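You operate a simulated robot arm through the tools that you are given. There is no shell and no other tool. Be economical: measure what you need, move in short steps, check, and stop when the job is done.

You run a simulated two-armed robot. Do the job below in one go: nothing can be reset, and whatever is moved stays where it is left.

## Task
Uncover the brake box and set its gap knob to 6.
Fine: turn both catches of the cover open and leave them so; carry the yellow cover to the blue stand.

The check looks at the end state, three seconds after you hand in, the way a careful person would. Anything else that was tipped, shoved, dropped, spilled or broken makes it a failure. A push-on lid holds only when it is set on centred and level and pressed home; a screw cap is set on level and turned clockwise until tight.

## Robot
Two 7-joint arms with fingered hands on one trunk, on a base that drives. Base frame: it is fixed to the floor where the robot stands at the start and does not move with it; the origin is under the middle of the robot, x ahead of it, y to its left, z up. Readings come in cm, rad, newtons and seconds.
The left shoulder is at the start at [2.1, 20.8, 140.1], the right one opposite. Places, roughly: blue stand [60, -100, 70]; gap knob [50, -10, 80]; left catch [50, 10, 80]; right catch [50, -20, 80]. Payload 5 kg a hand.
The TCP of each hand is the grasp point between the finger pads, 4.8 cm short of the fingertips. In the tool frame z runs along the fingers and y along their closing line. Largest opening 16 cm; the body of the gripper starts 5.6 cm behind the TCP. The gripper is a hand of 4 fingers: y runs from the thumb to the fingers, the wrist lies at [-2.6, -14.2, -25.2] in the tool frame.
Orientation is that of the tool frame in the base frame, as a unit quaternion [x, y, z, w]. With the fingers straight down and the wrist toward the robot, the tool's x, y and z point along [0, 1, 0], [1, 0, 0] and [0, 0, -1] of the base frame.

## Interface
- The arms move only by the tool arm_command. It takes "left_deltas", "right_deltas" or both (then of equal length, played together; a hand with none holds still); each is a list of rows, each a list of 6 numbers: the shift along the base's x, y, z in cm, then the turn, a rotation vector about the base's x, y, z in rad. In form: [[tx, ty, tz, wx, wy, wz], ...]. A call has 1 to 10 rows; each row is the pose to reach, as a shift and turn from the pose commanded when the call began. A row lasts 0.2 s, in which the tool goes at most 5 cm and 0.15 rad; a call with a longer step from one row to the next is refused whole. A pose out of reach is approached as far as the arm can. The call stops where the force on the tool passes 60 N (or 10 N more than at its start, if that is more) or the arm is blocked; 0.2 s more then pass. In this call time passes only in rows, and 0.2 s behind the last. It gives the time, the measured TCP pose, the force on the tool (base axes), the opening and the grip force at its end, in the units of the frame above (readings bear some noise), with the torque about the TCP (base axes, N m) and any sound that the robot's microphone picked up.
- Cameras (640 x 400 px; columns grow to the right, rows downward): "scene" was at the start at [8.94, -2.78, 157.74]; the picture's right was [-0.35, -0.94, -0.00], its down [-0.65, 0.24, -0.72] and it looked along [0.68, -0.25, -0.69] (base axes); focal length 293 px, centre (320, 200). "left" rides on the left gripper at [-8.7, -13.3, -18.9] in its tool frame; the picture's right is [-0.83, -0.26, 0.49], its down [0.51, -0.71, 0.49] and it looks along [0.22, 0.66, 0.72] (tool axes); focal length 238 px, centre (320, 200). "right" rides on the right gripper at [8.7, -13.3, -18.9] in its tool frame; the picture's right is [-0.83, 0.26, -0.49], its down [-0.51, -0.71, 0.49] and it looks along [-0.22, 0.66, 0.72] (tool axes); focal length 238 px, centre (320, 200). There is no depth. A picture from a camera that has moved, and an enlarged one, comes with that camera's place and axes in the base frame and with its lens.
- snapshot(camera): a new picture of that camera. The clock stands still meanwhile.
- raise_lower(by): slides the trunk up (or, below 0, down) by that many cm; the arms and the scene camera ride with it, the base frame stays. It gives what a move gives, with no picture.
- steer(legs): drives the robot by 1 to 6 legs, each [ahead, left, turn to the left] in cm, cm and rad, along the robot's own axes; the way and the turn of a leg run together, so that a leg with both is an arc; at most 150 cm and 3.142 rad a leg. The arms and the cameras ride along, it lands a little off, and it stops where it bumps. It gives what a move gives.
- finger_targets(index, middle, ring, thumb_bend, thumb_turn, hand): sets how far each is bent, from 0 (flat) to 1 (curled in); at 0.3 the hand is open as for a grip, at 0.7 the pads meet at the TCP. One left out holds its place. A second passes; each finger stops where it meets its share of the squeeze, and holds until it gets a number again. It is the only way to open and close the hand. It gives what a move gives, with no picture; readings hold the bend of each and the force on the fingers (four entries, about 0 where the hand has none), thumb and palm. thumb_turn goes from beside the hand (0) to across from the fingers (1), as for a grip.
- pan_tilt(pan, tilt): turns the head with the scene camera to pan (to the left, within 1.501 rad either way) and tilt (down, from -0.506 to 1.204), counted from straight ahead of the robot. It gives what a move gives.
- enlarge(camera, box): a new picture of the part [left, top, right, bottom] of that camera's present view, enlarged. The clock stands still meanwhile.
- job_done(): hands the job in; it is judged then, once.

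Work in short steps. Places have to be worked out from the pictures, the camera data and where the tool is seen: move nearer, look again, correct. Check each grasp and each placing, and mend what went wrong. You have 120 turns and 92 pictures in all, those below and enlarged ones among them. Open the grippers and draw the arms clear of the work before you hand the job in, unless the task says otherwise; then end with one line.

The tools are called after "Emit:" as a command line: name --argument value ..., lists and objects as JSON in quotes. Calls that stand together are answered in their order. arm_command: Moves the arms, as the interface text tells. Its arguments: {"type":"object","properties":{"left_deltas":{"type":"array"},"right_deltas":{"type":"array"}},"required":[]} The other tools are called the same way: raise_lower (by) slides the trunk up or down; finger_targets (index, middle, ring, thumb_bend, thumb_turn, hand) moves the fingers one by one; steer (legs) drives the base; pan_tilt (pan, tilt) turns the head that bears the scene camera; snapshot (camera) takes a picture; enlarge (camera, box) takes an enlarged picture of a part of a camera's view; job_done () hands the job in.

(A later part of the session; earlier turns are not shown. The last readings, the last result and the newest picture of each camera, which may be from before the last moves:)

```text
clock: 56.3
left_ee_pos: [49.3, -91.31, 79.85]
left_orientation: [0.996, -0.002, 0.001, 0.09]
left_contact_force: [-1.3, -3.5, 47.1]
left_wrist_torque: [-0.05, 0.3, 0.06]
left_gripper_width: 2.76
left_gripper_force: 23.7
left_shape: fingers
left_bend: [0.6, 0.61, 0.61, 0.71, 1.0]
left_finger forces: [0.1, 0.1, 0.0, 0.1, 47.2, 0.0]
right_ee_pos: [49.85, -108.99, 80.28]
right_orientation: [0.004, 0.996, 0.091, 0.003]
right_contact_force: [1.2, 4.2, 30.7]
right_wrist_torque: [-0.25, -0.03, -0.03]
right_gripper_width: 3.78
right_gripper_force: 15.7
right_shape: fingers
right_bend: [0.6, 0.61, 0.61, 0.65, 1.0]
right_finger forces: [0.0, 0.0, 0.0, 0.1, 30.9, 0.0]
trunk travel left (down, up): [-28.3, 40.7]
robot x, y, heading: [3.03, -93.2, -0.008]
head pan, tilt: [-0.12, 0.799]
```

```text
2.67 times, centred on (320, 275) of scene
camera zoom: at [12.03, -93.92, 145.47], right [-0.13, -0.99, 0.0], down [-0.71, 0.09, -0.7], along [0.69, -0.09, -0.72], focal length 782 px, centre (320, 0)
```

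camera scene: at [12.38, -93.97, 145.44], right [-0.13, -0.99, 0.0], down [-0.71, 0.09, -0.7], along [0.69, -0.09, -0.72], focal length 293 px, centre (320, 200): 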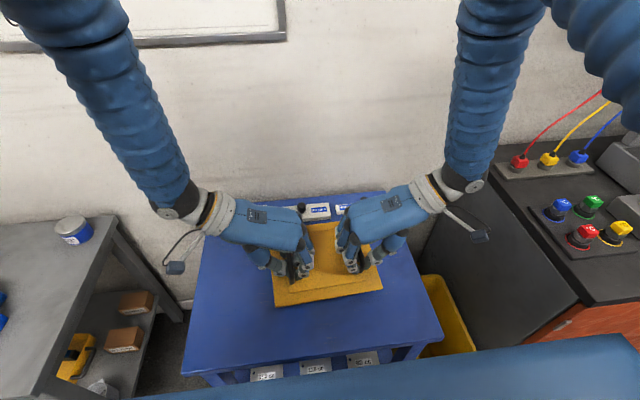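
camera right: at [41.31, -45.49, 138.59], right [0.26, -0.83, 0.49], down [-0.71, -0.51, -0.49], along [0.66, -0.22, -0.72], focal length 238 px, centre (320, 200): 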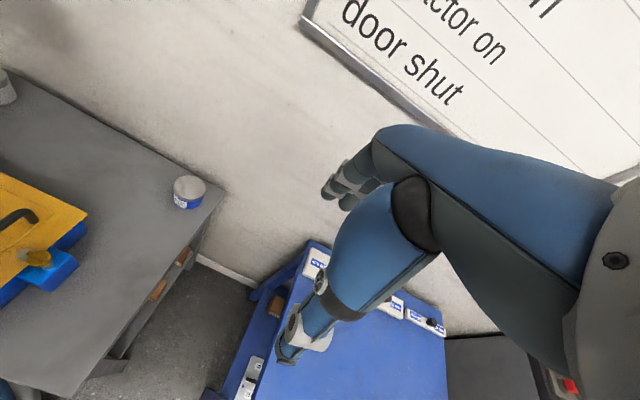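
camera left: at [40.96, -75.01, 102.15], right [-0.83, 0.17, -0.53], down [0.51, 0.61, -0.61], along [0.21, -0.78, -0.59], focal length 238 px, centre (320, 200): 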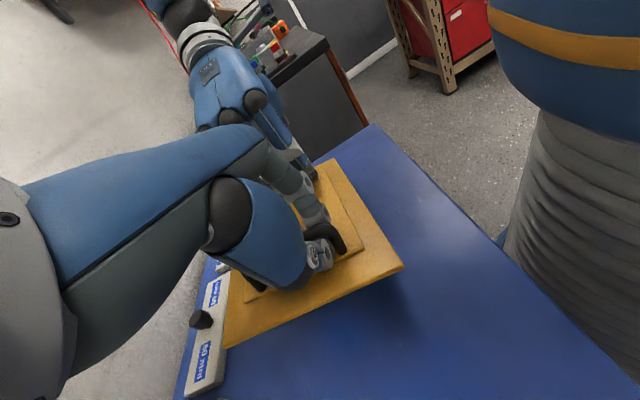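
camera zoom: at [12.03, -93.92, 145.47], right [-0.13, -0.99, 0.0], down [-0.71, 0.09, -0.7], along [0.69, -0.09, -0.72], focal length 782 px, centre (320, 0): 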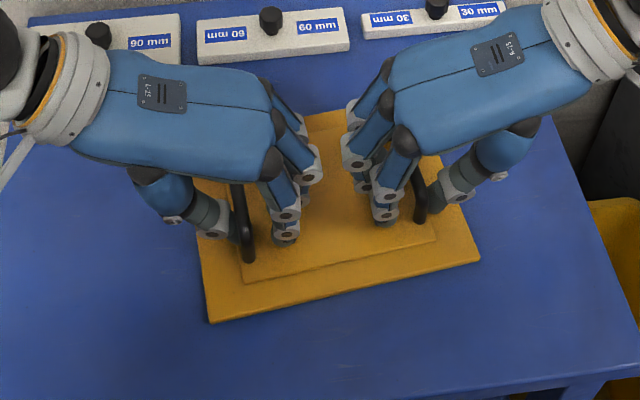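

The thumbs are pressing on the cover surface. I'll raise both hands slightly and re-open the thumbs.

Emit:
arm_command --left_deltas '[[0, 0, 0.4, 0, 0, 0], [0, 0, 0.5, 0, 0, 0]]' --right_deltas '[[0, 0, 0.3, 0, 0, 0], [0, 0, 0.4, 0, 0, 0]]'

Emit:
finger_targets --hand "left" --thumb_bend 0.53

Emit:
finger_targets --hand "right" --thumb_bend 0.53

Emit:
enlarge --camera "scene" --box '[240, 230, 400, 330]'

```text
clock: 56.9
left_ee_pos: [49.25, -91.33, 80.08]
left_orientation: [0.996, -0.003, 0.0, 0.089]
left_contact_force: [-0.8, -6.1, 30.9]
left_wrist_torque: [-0.04, 0.29, 0.09]
left_gripper_width: 3.29
left_gripper_force: 15.5
left_shape: fingers
left_bend: [0.6, 0.61, 0.61, 0.67, 1.0]
left_finger forces: [0.0, 0.0, 0.0, 0.1, 30.9, 0.1]
right_ee_pos: [49.89, -109.16, 80.52]
right_orientation: [0.005, 0.996, 0.09, 0.004]
right_contact_force: [-0.8, 4.8, 20.5]
right_wrist_torque: [-0.23, 0.02, -0.05]
right_gripper_width: 4.47
right_gripper_force: 10.4
right_shape: fingers
right_bend: [0.6, 0.61, 0.61, 0.62, 1.0]
right_finger forces: [0.0, 0.0, 0.0, 0.0, 20.2, 0.1]
trunk travel left (down, up): [-28.3, 40.7]
robot x, y, heading: [3.17, -93.18, -0.013]
head pan, tilt: [-0.12, 0.799]
```

```text
clock: 57.9
left_ee_pos: [49.41, -91.43, 80.2]
left_orientation: [0.996, -0.003, 0.0, 0.091]
left_contact_force: [-0.9, -6.4, 40.8]
left_wrist_torque: [0.22, 0.34, 0.03]
left_gripper_width: 3.5
left_gripper_force: 20.3
left_shape: fingers
left_bend: [0.6, 0.61, 0.61, 0.67, 1.0]
left_finger forces: [0.0, 0.0, 0.0, 0.0, 41.2, 0.0]
right_ee_pos: [49.82, -109.05, 80.65]
right_orientation: [0.006, 0.996, 0.091, 0.004]
right_contact_force: [0.0, 4.7, 14.8]
right_wrist_torque: [-0.1, 0.04, -0.06]
right_gripper_width: 4.54
right_gripper_force: 7.8
right_shape: fingers
right_bend: [0.6, 0.61, 0.61, 0.62, 1.0]
right_finger forces: [0.0, 0.0, 0.0, 0.1, 15.1, 0.0]
trunk travel left (down, up): [-28.3, 40.7]
robot x, y, heading: [3.43, -93.12, -0.008]
head pan, tilt: [-0.12, 0.799]
```

```text
clock: 58.9
left_ee_pos: [49.36, -91.45, 80.19]
left_orientation: [0.996, -0.003, 0.0, 0.089]
left_contact_force: [0.3, -8.3, 34.7]
left_wrist_torque: [-0.01, 0.23, 0.03]
left_gripper_width: 3.55
left_gripper_force: 17.7
left_shape: fingers
left_bend: [0.6, 0.61, 0.61, 0.67, 1.0]
left_finger forces: [0.0, 0.0, 0.0, 0.0, 35.3, 0.0]
right_ee_pos: [49.73, -109.09, 80.69]
right_orientation: [0.006, 0.996, 0.091, 0.005]
right_contact_force: [-1.1, 3.8, 34.1]
right_wrist_torque: [-0.68, 0.17, 0.01]
right_gripper_width: 4.85
right_gripper_force: 16.8
right_shape: fingers
right_bend: [0.6, 0.61, 0.61, 0.6, 1.0]
right_finger forces: [0.0, 0.0, 0.0, 0.0, 34.8, 0.1]
trunk travel left (down, up): [-28.3, 40.7]
robot x, y, heading: [2.9, -93.22, -0.003]
head pan, tilt: [-0.12, 0.799]
```

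```text
4.00 times, centred on (320, 280) of scene
camera zoom: at [12.07, -93.95, 145.47], right [-0.13, -0.99, 0.0], down [-0.71, 0.09, -0.7], along [0.69, -0.09, -0.72], focal length 1174 px, centre (320, -120)
```

zoom: 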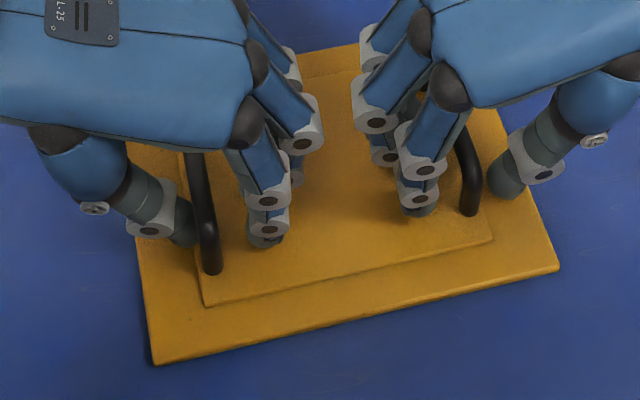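

Bars are between thumbs and fingers, free of the hook. I'll raise 1 cm so the thumbs can finish opening, then check forces.

Emit:
arm_command --left_deltas '[[0, 0, 0.3, 0, 0, 0], [0, 0, 0.6, 0, 0, 0], [0, 0, 0.9, 0, 0, 0], [0, 0, 0.9, 0, 0, 0]]' --right_deltas '[[0, 0, 0.3, 0, 0, 0], [0, 0, 0.6, 0, 0, 0], [0, 0, 0.9, 0, 0, 0], [0, 0, 0.9, 0, 0, 0]]'

```text
clock: 59.9
left_ee_pos: [49.47, -91.25, 81.0]
left_orientation: [0.996, -0.003, -0.002, 0.087]
left_contact_force: [-1.3, -2.2, 13.2]
left_wrist_torque: [0.29, 0.09, 0.04]
left_gripper_width: 5.59
left_gripper_force: 6.2
left_shape: fingers
left_bend: [0.6, 0.61, 0.61, 0.57, 1.0]
left_finger forces: [0.0, 0.0, 0.0, 0.1, 12.6, 0.0]
right_ee_pos: [49.98, -109.1, 81.49]
right_orientation: [0.006, 0.996, 0.09, 0.003]
right_contact_force: [0.3, 0.6, -1.0]
right_wrist_torque: [0.02, 0.0, -0.02]
right_gripper_width: 6.46
right_gripper_force: 0.1
right_shape: fingers
right_bend: [0.6, 0.61, 0.61, 0.53, 1.0]
right_finger forces: [0.0, 0.0, 0.1, 0.1, 0.1, 0.1]
trunk travel left (down, up): [-28.3, 40.7]
robot x, y, heading: [3.12, -92.98, -0.012]
head pan, tilt: [-0.12, 0.799]
```

The thumbs are open now. I'll lift both hands straight up 20 cm and check the cover.

Emit:
arm_command --left_deltas '[[0, 0, 1, 0, 0, 0], [0, 0, 2.5, 0, 0, 0], [0, 0, 5, 0, 0, 0], [0, 0, 8, 0, 0, 0], [0, 0, 12, 0, 0, 0], [0, 0, 16, 0, 0, 0], [0, 0, 20, 0, 0, 0]]' --right_deltas '[[0, 0, 1, 0, 0, 0], [0, 0, 2.5, 0, 0, 0], [0, 0, 5, 0, 0, 0], [0, 0, 8, 0, 0, 0], [0, 0, 12, 0, 0, 0], [0, 0, 16, 0, 0, 0], [0, 0, 20, 0, 0, 0]]'

Emit:
snapshot --camera "scene"

```text
clock: 61.5
left_ee_pos: [49.19, -91.44, 101.07]
left_orientation: [0.996, -0.003, -0.002, 0.087]
left_contact_force: [-1.8, -0.2, -0.7]
left_wrist_torque: [-0.02, -0.18, 0.06]
left_gripper_width: 6.49
left_gripper_force: 0.0
left_shape: fingers
left_bend: [0.6, 0.61, 0.61, 0.53, 1.0]
left_finger forces: [0.1, 0.0, 0.0, 0.1, 0.0, 0.1]
right_ee_pos: [49.63, -109.14, 101.37]
right_orientation: [0.006, 0.996, 0.09, 0.003]
right_contact_force: [-1.8, 0.8, 0.4]
right_wrist_torque: [-0.02, -0.17, -0.03]
right_gripper_width: 6.45
right_gripper_force: 0.1
right_shape: fingers
right_bend: [0.6, 0.61, 0.61, 0.53, 1.0]
right_finger forces: [0.0, 0.0, 0.1, 0.0, 0.0, 0.0]
trunk travel left (down, up): [-28.3, 40.7]
robot x, y, heading: [3.32, -92.99, -0.011]
head pan, tilt: [-0.12, 0.799]
```

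```text
43 pictures are left
camera scene: at [12.09, -93.95, 145.45], right [-0.13, -0.99, 0.0], down [-0.71, 0.09, -0.7], along [0.69, -0.09, -0.72], focal length 293 px, centre (320, 200)
```

scene: 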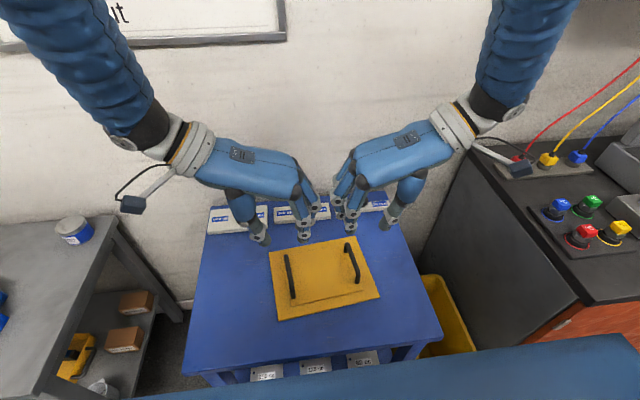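

The cover rests flat on the stand with the plates untouched. I'll raise the trunk and drive back to the box.

Emit:
raise_lower --by 14

Emit:
steer --legs '[[-5, 0, 0], [0, 47, 0], [0, 46, 0], [1.5, 0, 0]]'

Emit:
snapshot --camera "scene"

```text
clock: 63.1
left_ee_pos: [49.54, -91.47, 114.83]
left_orientation: [0.996, -0.002, -0.001, 0.088]
left_contact_force: [0.1, 0.4, 0.0]
left_wrist_torque: [0.0, -0.01, -0.04]
left_gripper_width: 6.44
left_gripper_force: 0.1
left_shape: fingers
left_bend: [0.6, 0.61, 0.61, 0.53, 1.0]
left_finger forces: [0.1, 0.1, 0.0, 0.0, 0.1, 0.0]
right_ee_pos: [50.01, -109.0, 115.34]
right_orientation: [0.005, 0.996, 0.092, 0.003]
right_contact_force: [-0.4, 0.2, -0.1]
right_wrist_torque: [-0.01, 0.06, -0.01]
right_gripper_width: 6.44
right_gripper_force: 0.1
right_shape: fingers
right_bend: [0.6, 0.61, 0.61, 0.53, 1.0]
right_finger forces: [0.0, 0.0, 0.0, 0.0, 0.0, 0.0]
trunk travel left (down, up): [-42.3, 26.7]
robot x, y, heading: [2.54, -93.35, -0.008]
head pan, tilt: [-0.12, 0.799]
```

```text
clock: 69.2
left_ee_pos: [46.37, 1.89, 115.01]
left_orientation: [0.996, -0.002, 0.0, 0.087]
left_contact_force: [-0.4, -0.5, 1.1]
left_wrist_torque: [0.04, -0.11, 0.02]
left_gripper_width: 6.48
left_gripper_force: 0.2
left_shape: fingers
left_bend: [0.6, 0.61, 0.61, 0.53, 1.0]
left_finger forces: [0.0, 0.0, 0.0, 0.0, 0.1, 0.0]
right_ee_pos: [46.9, -15.68, 115.43]
right_orientation: [0.003, 0.996, 0.091, 0.003]
right_contact_force: [-0.3, -1.2, -0.3]
right_wrist_torque: [0.01, -0.11, -0.02]
right_gripper_width: 6.44
right_gripper_force: 0.1
right_shape: fingers
right_bend: [0.6, 0.61, 0.61, 0.53, 1.0]
right_finger forces: [0.1, 0.1, 0.1, 0.0, 0.0, 0.0]
trunk travel left (down, up): [-42.3, 26.7]
robot x, y, heading: [0.14, -0.26, -0.001]
head pan, tilt: [-0.12, 0.799]
```

```text
42 pictures are left
camera scene: at [9.17, -0.87, 159.44], right [-0.12, -0.99, 0.0], down [-0.71, 0.09, -0.7], along [0.69, -0.09, -0.72], focal length 293 px, centre (320, 200)
```

scene: 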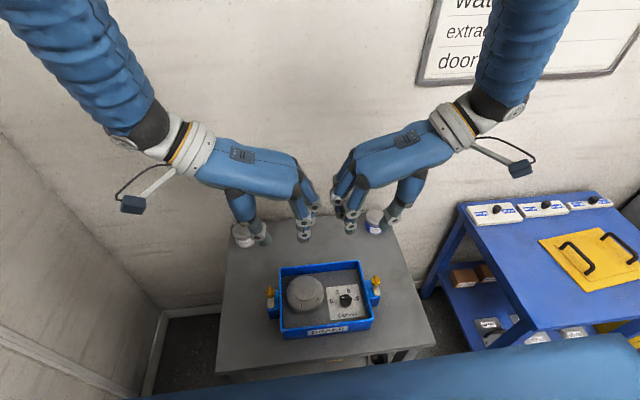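

Now a close look at the gap knob and its scale.

Emit:
enlarge --camera "scene" --box '[320, 270, 384, 330]'

Emit:
enlarge --camera "scene" --box '[260, 250, 400, 345]'

Emit:
snapshot --camera "right"

```text
6.67 times, centred on (352, 300) of scene
camera zoom: at [9.17, -0.87, 159.44], right [-0.12, -0.99, 0.0], down [-0.71, 0.09, -0.7], along [0.69, -0.09, -0.72], focal length 1956 px, centre (107, -467)
```

zoom: 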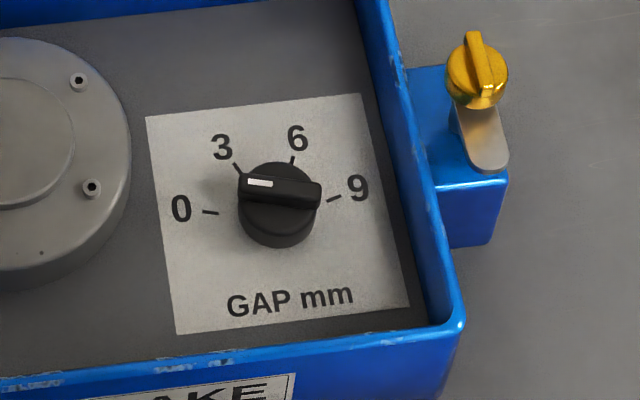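

```text
4.21 times, centred on (330, 298) of scene
camera zoom: at [9.17, -0.87, 159.44], right [-0.12, -0.99, 0.0], down [-0.71, 0.09, -0.7], along [0.69, -0.09, -0.72], focal length 1236 px, centre (278, -210)
```

zoom: 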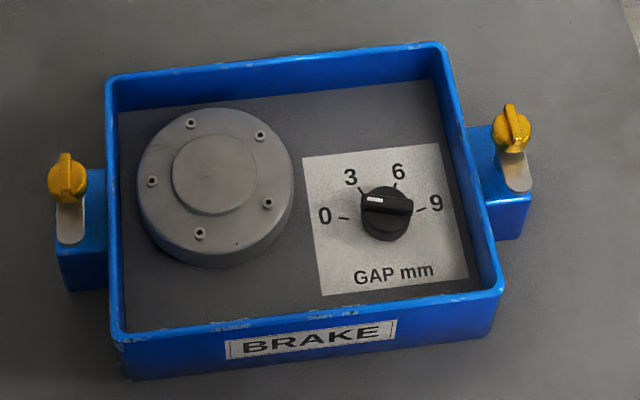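

```text
39 pictures are left
camera right: at [38.09, -32.17, 131.58], right [0.83, 0.16, 0.53], down [0.51, -0.61, -0.61], along [0.23, 0.78, -0.59], focal length 238 px, centre (320, 200)
```

right: 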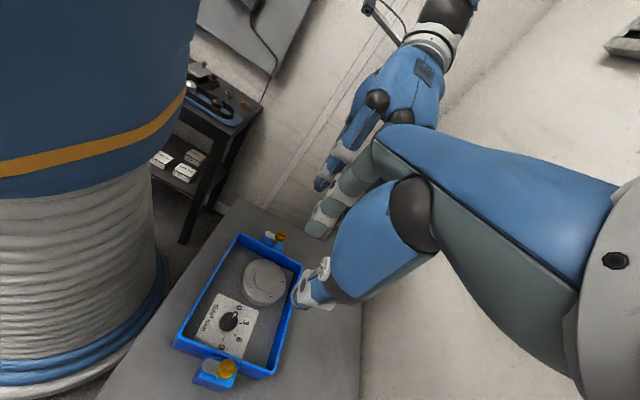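

The knob's pointer (white end) is near 0 at about -73°, and the 6 tick is at about +26°, so it needs about 1.7 rad clockwise. The left hand suits clockwise turns. I'll move the right hand away and straighten the left hand's tilt.

Emit:
arm_command --left_deltas '[[0, 0, 0, 0.09, 0, 0], [0, 0, 0, 0.18, 0, 0], [0, 0, 0, 0.18, 0, 0], [0, 0, 0, 0.18, 0, 0], [0, 0, 0, 0.18, 0, 0], [0, 0, 0, 0.18, 0, 0]]' --right_deltas '[[0, -4, 0, 0, 0, 0], [0, -8, 1, 0, 0, 0], [0, -12, 2, 0, 0, 0], [0, -16, 3, 0, 0, 0], [0, -20, 3, 0, 0, 0], [0, -24, 3, 0, 0, 0]]'

Emit:
arm_command --left_deltas '[[0, -2, 0, 0, 0, 0.13], [0, -4, 0, 0, 0, 0.26], [0, -6, 0, 0, 0, 0.39], [0, -8, 0, 0, 0, 0.52], [0, -10, 0, 0, 0, 0.65], [0, -12, 0, 0, 0, 0.78], [-0.5, -14, 0, 0, 0, 0.91], [-1, -14.8, -3, 0, 0, 1.04], [-1, -14.8, -6, 0, 0, 1.17], [-1, -14.8, -9, 0, 0, 1.27]]'

Emit:
snapshot --camera "left"

Emit:
snapshot --camera "scene"

```text
clock: 70.6
left_ee_pos: [46.57, 1.83, 114.92]
left_orientation: [1.0, -0.001, 0.0, -0.003]
left_contact_force: [0.9, -1.7, -0.6]
left_wrist_torque: [0.09, 0.0, -0.04]
left_gripper_width: 6.45
left_gripper_force: 0.1
left_shape: fingers
left_bend: [0.6, 0.61, 0.61, 0.53, 1.0]
left_finger forces: [0.0, 0.0, 0.0, 0.0, 0.1, 0.1]
right_ee_pos: [47.16, -39.78, 118.41]
right_orientation: [0.003, 0.996, 0.093, 0.003]
right_contact_force: [0.7, -1.0, -0.3]
right_wrist_torque: [0.09, -0.03, -0.02]
right_gripper_width: 6.47
right_gripper_force: 0.1
right_shape: fingers
right_bend: [0.6, 0.61, 0.61, 0.53, 1.0]
right_finger forces: [0.1, 0.1, 0.0, 0.0, 0.1, 0.0]
trunk travel left (down, up): [-42.3, 26.7]
robot x, y, heading: [0.05, 0.11, -0.001]
head pan, tilt: [-0.12, 0.799]
```

```text
clock: 72.8
left_ee_pos: [45.59, -12.94, 105.94]
left_orientation: [0.805, 0.593, -0.001, -0.001]
left_contact_force: [1.6, -0.2, 1.3]
left_wrist_torque: [0.03, 0.13, -0.06]
left_gripper_width: 6.48
left_gripper_force: 0.0
left_shape: fingers
left_bend: [0.6, 0.61, 0.61, 0.53, 1.0]
left_finger forces: [0.1, 0.1, 0.0, 0.1, 0.0, 0.0]
right_ee_pos: [47.25, -39.63, 118.29]
right_orientation: [0.002, 0.996, 0.092, 0.001]
right_contact_force: [-0.1, -0.6, 0.9]
right_wrist_torque: [0.03, 0.07, 0.03]
right_gripper_width: 6.46
right_gripper_force: 0.1
right_shape: fingers
right_bend: [0.6, 0.61, 0.61, 0.53, 1.0]
right_finger forces: [0.0, 0.0, 0.0, 0.1, 0.0, 0.0]
trunk travel left (down, up): [-42.3, 26.7]
robot x, y, heading: [-0.11, -0.13, -0.004]
head pan, tilt: [-0.12, 0.799]
```

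```text
38 pictures are left
camera left: at [30.39, -17.29, 124.97], right [-0.5, -0.72, -0.48], down [-0.53, 0.69, -0.49], along [0.69, 0.01, -0.73], focal length 238 px, centre (320, 200)
```

left: 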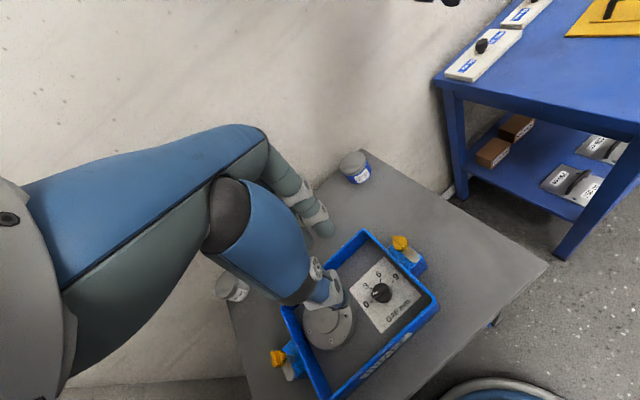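

```text
37 pictures are left
camera scene: at [9.52, -0.81, 159.41], right [-0.12, -0.99, 0.0], down [-0.71, 0.09, -0.7], along [0.69, -0.09, -0.72], focal length 293 px, centre (320, 200)
```

scene: 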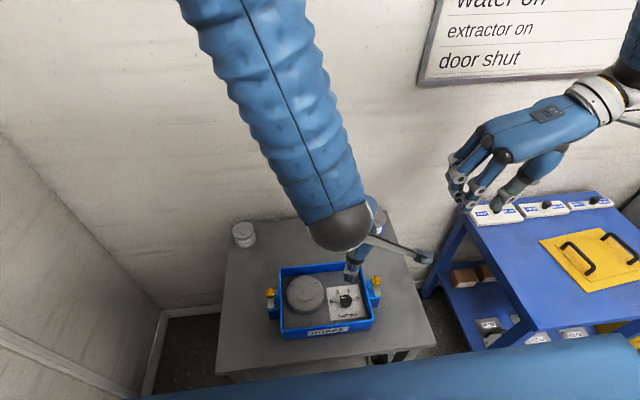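

The left hand is above the box. I'll enlarge its view to locate the knob and scale more precisely.

Emit:
enlarge --camera "left" --box '[330, 230, 450, 340]'

```text
3.64 times, centred on (390, 285) of left
camera zoom: at [30.39, -17.29, 124.97], right [-0.5, -0.72, -0.48], down [-0.53, 0.69, -0.49], along [0.69, 0.01, -0.73], focal length 867 px, centre (66, -109)
```

zoom: 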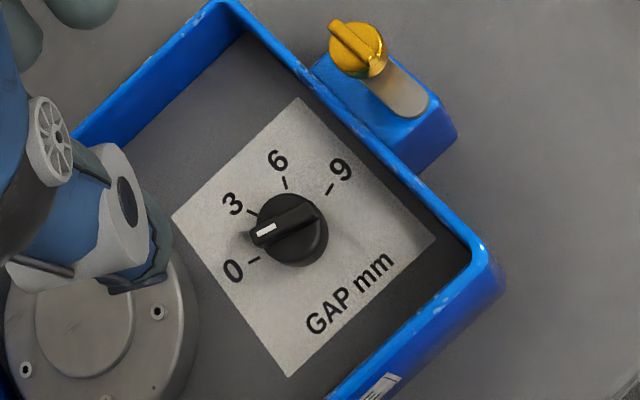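

Combining views puts the gap knob at about (46.1, -13.1), mid-height z≈78.3. I'll set a moderate opening, centre over it, and lower to z≈87.

Emit:
finger_targets --hand "left" --index 0.57 --middle 0.57 --ring 0.57 --thumb_bend 0.57

Emit:
arm_command --left_deltas '[[0.5, -0.1, -4, 0, 0, 0], [0.5, -0.1, -8, 0, 0, 0], [0.5, -0.1, -12, 0, 0, 0], [0.5, -0.1, -16, 0, 0, 0], [0.5, -0.1, -19, 0, 0, 0], [0.5, -0.1, -19, 0, 0, 0]]'

Emit:
enlarge --camera "left" --box '[240, 180, 440, 320]'

```text
clock: 73.8
left_ee_pos: [45.49, -13.02, 106.03]
left_orientation: [0.805, 0.593, -0.003, -0.002]
left_contact_force: [-0.8, 1.5, 0.3]
left_wrist_torque: [0.04, 0.0, -0.03]
left_gripper_width: 6.7
left_gripper_force: 0.1
left_shape: fingers
left_bend: [0.56, 0.56, 0.56, 0.56, 1.0]
left_finger forces: [0.0, 0.0, 0.1, 0.0, 0.0, 0.1]
right_ee_pos: [47.18, -39.62, 118.51]
right_orientation: [0.003, 0.996, 0.091, 0.003]
right_contact_force: [0.3, 0.0, -0.3]
right_wrist_torque: [0.01, 0.03, -0.01]
right_gripper_width: 6.49
right_gripper_force: 0.0
right_shape: fingers
right_bend: [0.6, 0.61, 0.61, 0.53, 1.0]
right_finger forces: [0.1, 0.0, 0.0, 0.0, 0.0, 0.0]
trunk travel left (down, up): [-42.3, 26.7]
robot x, y, heading: [-0.27, 0.23, -0.002]
head pan, tilt: [-0.12, 0.799]
```

```text
clock: 75.2
left_ee_pos: [45.99, -13.06, 86.93]
left_orientation: [0.805, 0.593, -0.001, 0.0]
left_contact_force: [1.2, 0.2, 0.6]
left_wrist_torque: [-0.02, 0.01, 0.01]
left_gripper_width: 6.72
left_gripper_force: 0.1
left_shape: fingers
left_bend: [0.56, 0.56, 0.56, 0.56, 1.0]
left_finger forces: [0.0, 0.0, 0.0, 0.0, 0.0, 0.1]
right_ee_pos: [47.12, -39.67, 118.4]
right_orientation: [0.003, 0.996, 0.091, 0.003]
right_contact_force: [-0.7, 0.1, -0.4]
right_wrist_torque: [0.01, 0.01, 0.01]
right_gripper_width: 6.5
right_gripper_force: 0.1
right_shape: fingers
right_bend: [0.6, 0.61, 0.61, 0.53, 1.0]
right_finger forces: [0.0, 0.1, 0.0, 0.0, 0.0, 0.0]
trunk travel left (down, up): [-42.3, 26.7]
robot x, y, heading: [0.18, -0.24, -0.009]
head pan, tilt: [-0.12, 0.799]
```

```text
2.86 times, centred on (340, 250) of left
camera zoom: at [30.8, -17.36, 105.94], right [-0.5, -0.72, -0.48], down [-0.53, 0.69, -0.49], along [0.69, 0.01, -0.73], focal length 681 px, centre (263, 57)
```

zoom: 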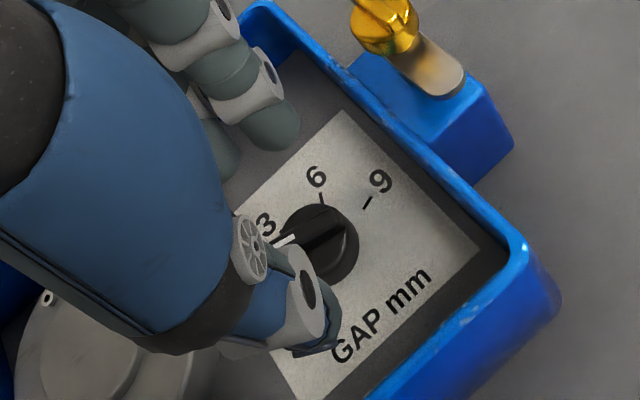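

The alignment agrees (knob at about 46.2, -13.2). I'll lower 4 cm gently and check for contact before closing.

Emit:
arm_command --left_deltas '[[0.2, -0.1, -1.5, 0, 0, 0], [0.2, -0.1, -3, 0, 0, 0], [0.2, -0.1, -3.8, 0, 0, 0], [0.2, -0.1, -4.1, 0, 0, 0]]'

Emit:
finger_targets --hand "left" --index 0.72 --middle 0.72 --ring 0.6 --thumb_bend 0.72

Emit:
enlarge --camera "left" --box '[240, 160, 440, 300]'

```text
clock: 76.2
left_ee_pos: [46.16, -13.08, 82.86]
left_orientation: [0.805, 0.593, -0.002, -0.001]
left_contact_force: [0.2, -0.3, -0.3]
left_wrist_torque: [0.03, 0.0, 0.02]
left_gripper_width: 6.71
left_gripper_force: 0.1
left_shape: fingers
left_bend: [0.56, 0.56, 0.56, 0.56, 1.0]
left_finger forces: [0.0, 0.0, 0.0, 0.0, 0.1, 0.0]
right_ee_pos: [47.18, -39.62, 118.44]
right_orientation: [0.003, 0.996, 0.092, 0.002]
right_contact_force: [1.4, 0.6, 0.1]
right_wrist_torque: [-0.01, -0.01, 0.02]
right_gripper_width: 6.47
right_gripper_force: 0.0
right_shape: fingers
right_bend: [0.6, 0.61, 0.61, 0.53, 1.0]
right_finger forces: [0.2, 0.0, 0.1, 0.0, 0.0, 0.1]
trunk travel left (down, up): [-42.3, 26.7]
robot x, y, heading: [0.27, -0.23, -0.002]
head pan, tilt: [-0.12, 0.799]
```

```text
clock: 77.2
left_ee_pos: [46.15, -13.04, 82.64]
left_orientation: [0.805, 0.593, -0.003, -0.002]
left_contact_force: [-1.9, 3.0, 0.4]
left_wrist_torque: [0.13, 0.15, 0.0]
left_gripper_width: 3.58
left_gripper_force: 17.1
left_shape: fingers
left_bend: [0.65, 0.68, 0.6, 0.64, 1.0]
left_finger forces: [8.4, 7.8, 0.0, 0.0, 18.2, 0.0]
right_ee_pos: [47.16, -39.53, 118.39]
right_orientation: [0.003, 0.996, 0.092, 0.003]
right_contact_force: [0.8, -0.1, -0.3]
right_wrist_torque: [0.02, -0.02, -0.01]
right_gripper_width: 6.49
right_gripper_force: 0.0
right_shape: fingers
right_bend: [0.6, 0.61, 0.61, 0.53, 1.0]
right_finger forces: [0.0, 0.0, 0.1, 0.1, 0.0, 0.0]
trunk travel left (down, up): [-42.3, 26.7]
robot x, y, heading: [0.52, 0.42, 0.003]
head pan, tilt: [-0.12, 0.799]
```

```text
2.86 times, centred on (340, 230) of left
camera zoom: at [30.99, -17.42, 101.84], right [-0.5, -0.72, -0.48], down [-0.53, 0.69, -0.49], along [0.69, 0.01, -0.73], focal length 681 px, centre (263, 114)
```

zoom: 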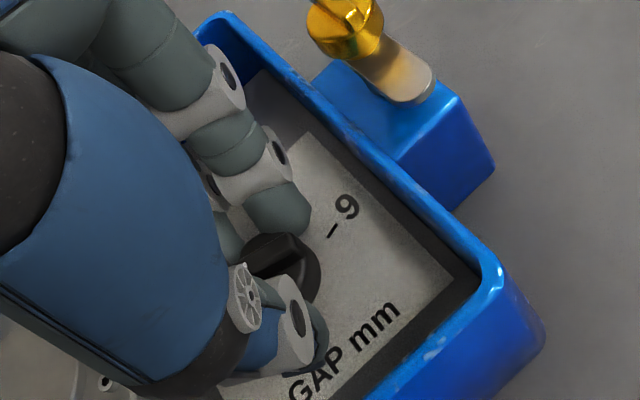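

The knob disc is gripped at 3.6 cm. I'll turn 1.3 rad clockwise about it.

Emit:
arm_command --left_deltas '[[0, 0, 0, 0, 0, -0.13], [0, 0, 0, 0, 0, -0.26], [0, 0, 0, 0, 0, -0.39], [0, 0, 0, 0, 0, -0.52], [0, 0, 0, 0, 0, -0.65], [0, 0, 0, 0, 0, -0.78], [0, 0, 0, 0, 0, -0.91], [0, 0, 0, 0, 0, -1.04], [0, 0, 0, 0, 0, -1.17], [0, 0, 0, 0, 0, -1.3]]'

Emit:
enlarge --camera "left" --box '[240, 160, 440, 300]'

Emit:
enlarge --camera "scene" --box '[260, 250, 400, 345]'

```text
clock: 79.4
left_ee_pos: [46.47, -12.95, 82.75]
left_orientation: [1.0, -0.015, 0.0, -0.002]
left_contact_force: [0.1, 14.5, 4.2]
left_wrist_torque: [-1.23, 0.38, 1.62]
left_gripper_width: 3.58
left_gripper_force: 33.5
left_shape: fingers
left_bend: [0.62, 0.71, 0.64, 0.66, 1.0]
left_finger forces: [17.0, 25.9, 10.9, 0.0, 13.2, 0.0]
right_ee_pos: [47.22, -39.38, 118.47]
right_orientation: [0.002, 0.996, 0.091, 0.002]
right_contact_force: [0.2, 0.5, 0.5]
right_wrist_torque: [-0.05, 0.02, 0.04]
right_gripper_width: 6.47
right_gripper_force: 0.2
right_shape: fingers
right_bend: [0.6, 0.61, 0.61, 0.53, 1.0]
right_finger forces: [0.0, 0.0, 0.1, 0.0, 0.0, 0.1]
trunk travel left (down, up): [-42.3, 26.7]
robot x, y, heading: [0.28, 0.08, -0.003]
head pan, tilt: [-0.12, 0.799]
```

```text
2.86 times, centred on (340, 230) of left
camera zoom: at [38.13, 0.64, 101.86], right [-0.83, 0.28, -0.49], down [0.53, 0.7, -0.49], along [0.2, -0.66, -0.72], focal length 681 px, centre (263, 114)
```

zoom: 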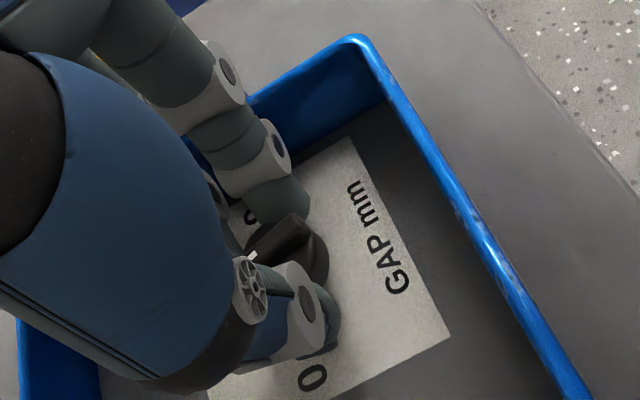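

```text
4.21 times, centred on (330, 298) of scene
camera zoom: at [9.46, -0.53, 159.43], right [-0.12, -0.99, 0.0], down [-0.71, 0.09, -0.7], along [0.69, -0.09, -0.72], focal length 1236 px, centre (278, -210)
```

zoom: 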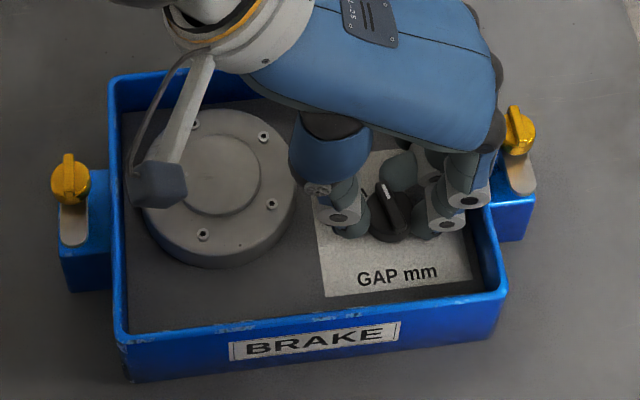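

The pointer is now at about -12°, with 6 at +26°, so about 0.66 rad remains. The ring finger is touching the wall side, so I'll release, lift, turn the hand back, and regrip with the ring finger tucked in.

Emit:
finger_targets --hand "left" --index 0.6 --middle 0.62 --ring 0.65 --thumb_bend 0.57

Emit:
arm_command --left_deltas '[[-0.1, 0, 1.5, 0, 0, 0], [-0.2, 0, 4, 0, 0, 0], [-0.2, 0, 6, 0, 0, 0.1], [-0.2, 0, 6, 0, 0, 0.22], [-0.2, 0, 6, 0, 0, 0.35], [-0.2, 0, 6, 0, 0, 0.48], [-0.2, 0, 6, 0, 0, 0.61], [-0.2, 0, 6, 0, 0, 0.74], [-0.2, 0, 6, 0, 0, 0.87], [-0.2, 0, 6, 0, 0, 0.87]]'

Emit:
enlarge --camera "left" --box '[240, 160, 440, 300]'

Emit:
enlarge --camera "scene" --box '[310, 260, 390, 335]'

```text
clock: 80.4
left_ee_pos: [46.3, -12.87, 82.9]
left_orientation: [1.0, -0.014, -0.001, -0.001]
left_contact_force: [12.0, 22.6, 10.1]
left_wrist_torque: [-1.11, -0.39, 1.06]
left_gripper_width: 5.84
left_gripper_force: 16.2
left_shape: fingers
left_bend: [0.6, 0.7, 0.65, 0.56, 1.0]
left_finger forces: [0.1, 33.0, 0.1, 0.1, 0.0, 0.0]
right_ee_pos: [47.18, -39.41, 118.44]
right_orientation: [0.003, 0.996, 0.091, 0.003]
right_contact_force: [0.3, -0.7, 0.9]
right_wrist_torque: [0.0, 0.02, 0.01]
right_gripper_width: 6.48
right_gripper_force: 0.2
right_shape: fingers
right_bend: [0.6, 0.61, 0.61, 0.53, 1.0]
right_finger forces: [0.0, 0.0, 0.1, 0.0, 0.0, 0.1]
trunk travel left (down, up): [-42.3, 26.7]
robot x, y, heading: [0.39, -0.0, -0.003]
head pan, tilt: [-0.12, 0.799]
```

```text
clock: 82.6
left_ee_pos: [45.95, -13.14, 88.75]
left_orientation: [0.914, 0.407, -0.002, -0.002]
left_contact_force: [-0.4, -0.3, 0.7]
left_wrist_torque: [0.02, -0.02, 0.04]
left_gripper_width: 5.84
left_gripper_force: 0.1
left_shape: fingers
left_bend: [0.6, 0.62, 0.65, 0.56, 1.0]
left_finger forces: [0.0, 0.0, 0.0, 0.0, 0.0, 0.0]
right_ee_pos: [47.16, -39.55, 118.37]
right_orientation: [0.002, 0.996, 0.091, 0.003]
right_contact_force: [0.4, -0.2, 0.0]
right_wrist_torque: [0.02, 0.0, 0.04]
right_gripper_width: 6.48
right_gripper_force: 0.0
right_shape: fingers
right_bend: [0.6, 0.61, 0.61, 0.53, 1.0]
right_finger forces: [0.0, 0.1, 0.0, 0.1, 0.0, 0.1]
trunk travel left (down, up): [-42.3, 26.7]
robot x, y, heading: [0.47, -0.01, -0.006]
head pan, tilt: [-0.12, 0.799]
```

```text
2.86 times, centred on (340, 230) of left
camera zoom: at [30.36, -10.7, 107.83], right [-0.75, -0.45, -0.48], down [-0.19, 0.85, -0.49], along [0.63, -0.27, -0.73], focal length 681 px, centre (263, 114)
```

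zoom: 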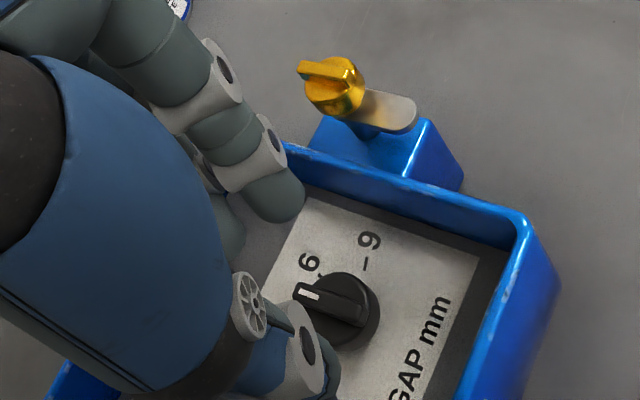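

```text
5.33 times, centred on (350, 298) of scene
camera zoom: at [9.42, -0.81, 159.42], right [-0.12, -0.99, 0.0], down [-0.71, 0.09, -0.7], along [0.69, -0.09, -0.72], focal length 1565 px, centre (160, -320)
```

zoom: 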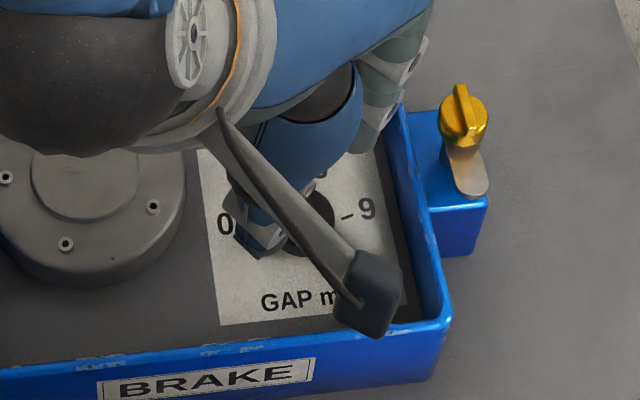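

The pointer is roughly at 0° (midway between 3 and 6). I'll lower, regrip, and turn another 0.45 rad clockwise.

Emit:
arm_command --left_deltas '[[0.1, 0, -2, 0, 0, 0], [0.1, 0, -4, 0, 0, 0], [0.1, 0, -5.6, 0, 0, 0], [0.1, 0, -6, 0, 0, 0]]'

Emit:
finger_targets --hand "left" --index 0.72 --middle 0.72 --ring 0.72 --thumb_bend 0.72

Emit:
arm_command --left_deltas '[[0, 0, 0, 0, 0, -0.1], [0, 0, 0, 0, 0, -0.2], [0, 0, 0, 0, 0, -0.3], [0, 0, 0, 0, 0, -0.4], [0, 0, 0, 0, 0, -0.45]]'

Emit:
enlarge --camera "left" --box '[240, 160, 440, 300]'

```text
clock: 83.6
left_ee_pos: [46.11, -13.11, 82.83]
left_orientation: [0.913, 0.408, -0.001, -0.002]
left_contact_force: [-0.2, 0.0, -0.2]
left_wrist_torque: [0.05, 0.0, 0.04]
left_gripper_width: 5.89
left_gripper_force: 0.1
left_shape: fingers
left_bend: [0.6, 0.62, 0.65, 0.56, 1.0]
left_finger forces: [0.1, 0.1, 0.0, 0.0, 0.0, 0.0]
right_ee_pos: [47.07, -39.64, 118.43]
right_orientation: [0.003, 0.996, 0.091, 0.003]
right_contact_force: [-0.1, 0.5, -0.4]
right_wrist_torque: [-0.06, 0.01, 0.0]
right_gripper_width: 6.49
right_gripper_force: 0.1
right_shape: fingers
right_bend: [0.6, 0.61, 0.61, 0.53, 1.0]
right_finger forces: [0.1, 0.0, 0.1, 0.0, 0.0, 0.0]
trunk travel left (down, up): [-42.3, 26.7]
robot x, y, heading: [-0.02, 0.45, -0.001]
head pan, tilt: [-0.12, 0.799]
```

```text
clock: 84.6
left_ee_pos: [46.16, -13.0, 82.77]
left_orientation: [0.913, 0.407, -0.002, -0.002]
left_contact_force: [1.7, 1.6, 0.4]
left_wrist_torque: [0.03, -0.01, 0.0]
left_gripper_width: 3.71
left_gripper_force: 17.2
left_shape: fingers
left_bend: [0.65, 0.68, 0.72, 0.64, 1.0]
left_finger forces: [10.3, 7.7, 0.0, 0.0, 17.0, 0.0]
right_ee_pos: [47.19, -39.64, 118.36]
right_orientation: [0.002, 0.996, 0.091, 0.003]
right_contact_force: [0.3, -0.8, 0.0]
right_wrist_torque: [0.01, 0.0, -0.06]
right_gripper_width: 6.49
right_gripper_force: 0.0
right_shape: fingers
right_bend: [0.6, 0.61, 0.61, 0.53, 1.0]
right_finger forces: [0.0, 0.1, 0.0, 0.0, 0.0, 0.0]
trunk travel left (down, up): [-42.3, 26.7]
robot x, y, heading: [-0.29, -0.05, -0.001]
head pan, tilt: [-0.12, 0.799]
```

```text
clock: 85.8
left_ee_pos: [46.22, -13.19, 82.72]
left_orientation: [0.981, 0.193, -0.001, -0.002]
left_contact_force: [2.8, -3.4, 0.9]
left_wrist_torque: [-0.14, -0.06, -0.03]
left_gripper_width: 3.68
left_gripper_force: 17.5
left_shape: fingers
left_bend: [0.64, 0.68, 0.72, 0.65, 1.0]
left_finger forces: [11.7, 8.2, 0.0, 0.0, 15.1, 0.0]
right_ee_pos: [47.16, -39.68, 118.41]
right_orientation: [0.003, 0.996, 0.091, 0.003]
right_contact_force: [0.2, -0.2, -0.6]
right_wrist_torque: [0.01, -0.02, -0.01]
right_gripper_width: 6.48
right_gripper_force: 0.0
right_shape: fingers
right_bend: [0.6, 0.61, 0.61, 0.53, 1.0]
right_finger forces: [0.1, 0.1, 0.0, 0.1, 0.0, 0.0]
trunk travel left (down, up): [-42.3, 26.7]
robot x, y, heading: [0.22, 0.43, -0.006]
head pan, tilt: [-0.12, 0.799]
```

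```text
2.86 times, centred on (340, 230) of left
camera zoom: at [33.13, -4.21, 101.84], right [-0.87, -0.07, -0.48], down [0.2, 0.85, -0.49], along [0.45, -0.52, -0.73], focal length 681 px, centre (263, 114)
```

zoom: 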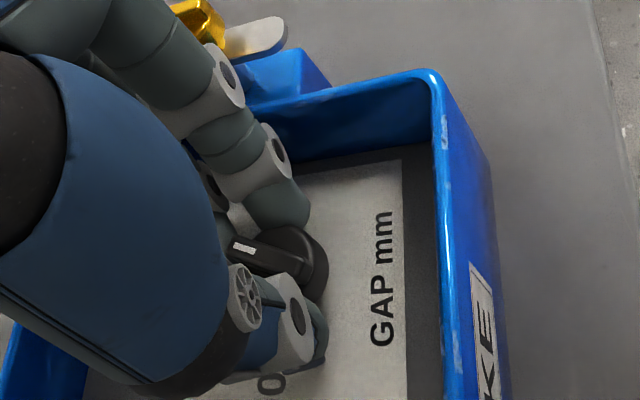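

The turn went smoothly. I'll release, lift, and move the hand aside for a clear view of the scale.

Emit:
finger_targets --hand "left" --index 0.6 --middle 0.62 --ring 0.65 --thumb_bend 0.57

Emit:
arm_command --left_deltas '[[0, 0, 1.5, 0, 0, 0], [0, 0, 4, 0, 0, 0], [0, 0, 8, 0, 0, 0], [0, 2, 12, 0, 0, 0], [0, 6, 14, 0, 0, 0], [0, 10, 16, 0, 0, 0], [0, 14, 17, 0, 0, 0], [0, 18, 18, 0, 0, 0], [0, 22, 18, 0, 0, 0]]'

Emit:
enlarge --camera "scene" --box '[320, 270, 384, 330]'

```text
clock: 86.8
left_ee_pos: [46.16, -13.13, 82.71]
left_orientation: [0.981, 0.194, -0.001, -0.002]
left_contact_force: [0.1, 0.2, 0.8]
left_wrist_torque: [0.0, 0.0, 0.01]
left_gripper_width: 5.86
left_gripper_force: 0.1
left_shape: fingers
left_bend: [0.6, 0.62, 0.65, 0.56, 1.0]
left_finger forces: [0.0, 0.1, 0.0, 0.1, 0.0, 0.1]
right_ee_pos: [47.16, -39.59, 118.46]
right_orientation: [0.003, 0.996, 0.093, 0.003]
right_contact_force: [-0.5, -0.7, 0.8]
right_wrist_torque: [0.05, -0.02, 0.02]
right_gripper_width: 6.47
right_gripper_force: 0.0
right_shape: fingers
right_bend: [0.6, 0.61, 0.61, 0.53, 1.0]
right_finger forces: [0.0, 0.0, 0.0, 0.1, 0.0, 0.0]
trunk travel left (down, up): [-42.3, 26.7]
robot x, y, heading: [0.15, 0.16, 0.001]
head pan, tilt: [-0.12, 0.799]
```

```text
clock: 88.8
left_ee_pos: [45.98, 9.07, 100.95]
left_orientation: [0.981, 0.193, -0.003, -0.002]
left_contact_force: [-0.6, 0.7, 0.3]
left_wrist_torque: [-0.07, 0.05, 0.03]
left_gripper_width: 5.89
left_gripper_force: 0.0
left_shape: fingers
left_bend: [0.6, 0.62, 0.65, 0.56, 1.0]
left_finger forces: [0.0, 0.0, 0.1, 0.0, 0.0, 0.0]
right_ee_pos: [47.13, -39.57, 118.5]
right_orientation: [0.003, 0.996, 0.091, 0.003]
right_contact_force: [0.2, 1.3, 0.2]
right_wrist_torque: [-0.1, 0.01, 0.05]
right_gripper_width: 6.46
right_gripper_force: 0.0
right_shape: fingers
right_bend: [0.6, 0.61, 0.61, 0.53, 1.0]
right_finger forces: [0.0, 0.0, 0.0, 0.0, 0.0, 0.0]
trunk travel left (down, up): [-42.3, 26.7]
robot x, y, heading: [0.03, 0.49, -0.005]
head pan, tilt: [-0.12, 0.799]
```

```text
6.67 times, centred on (352, 300) of scene
camera zoom: at [9.4, -0.54, 159.42], right [-0.12, -0.99, 0.0], down [-0.71, 0.09, -0.7], along [0.69, -0.09, -0.72], focal length 1956 px, centre (107, -467)
```

zoom: 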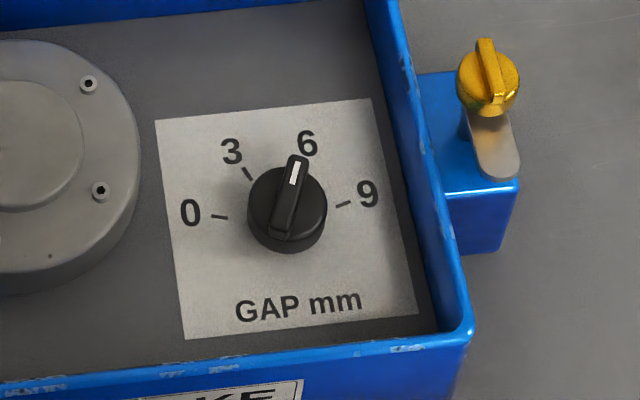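

The pointer is at about 23-27° against about 26° for the 6 tick. I'll zoom in more to measure the residual.

Emit:
enlarge --camera "scene" --box '[336, 287, 364, 310]'

Emit:
enlarge --camera "left" --box '[200, 120, 420, 260]'

```text
16.00 times, centred on (350, 298) of scene
camera zoom: at [9.4, -0.54, 159.42], right [-0.12, -0.99, 0.0], down [-0.71, 0.09, -0.7], along [0.69, -0.09, -0.72], focal length 4695 px, centre (-160, -1376)
```

zoom: 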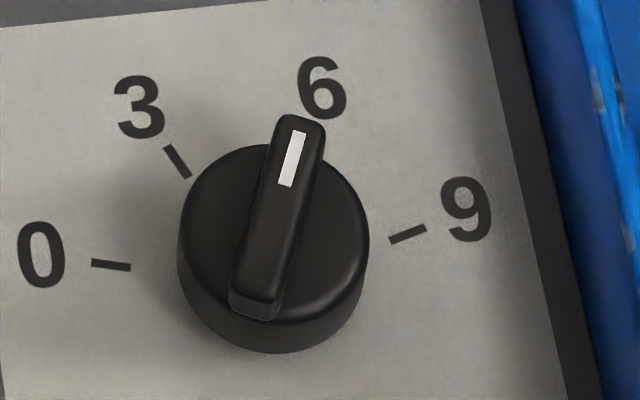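

```text
2.86 times, centred on (310, 190) of left
camera zoom: at [33.03, 18.05, 119.94], right [-0.87, -0.08, -0.48], down [0.2, 0.85, -0.49], along [0.45, -0.52, -0.73], focal length 681 px, centre (349, 229)
```

zoom: 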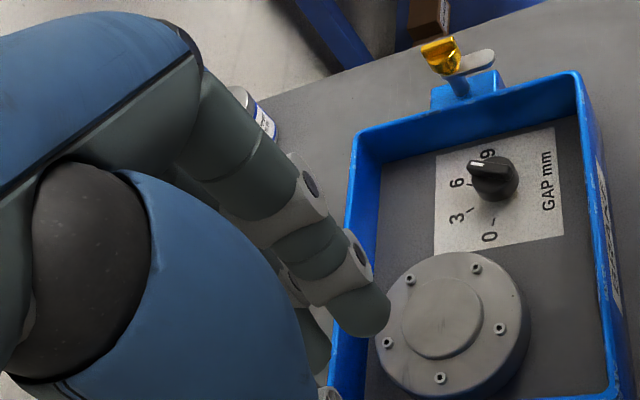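

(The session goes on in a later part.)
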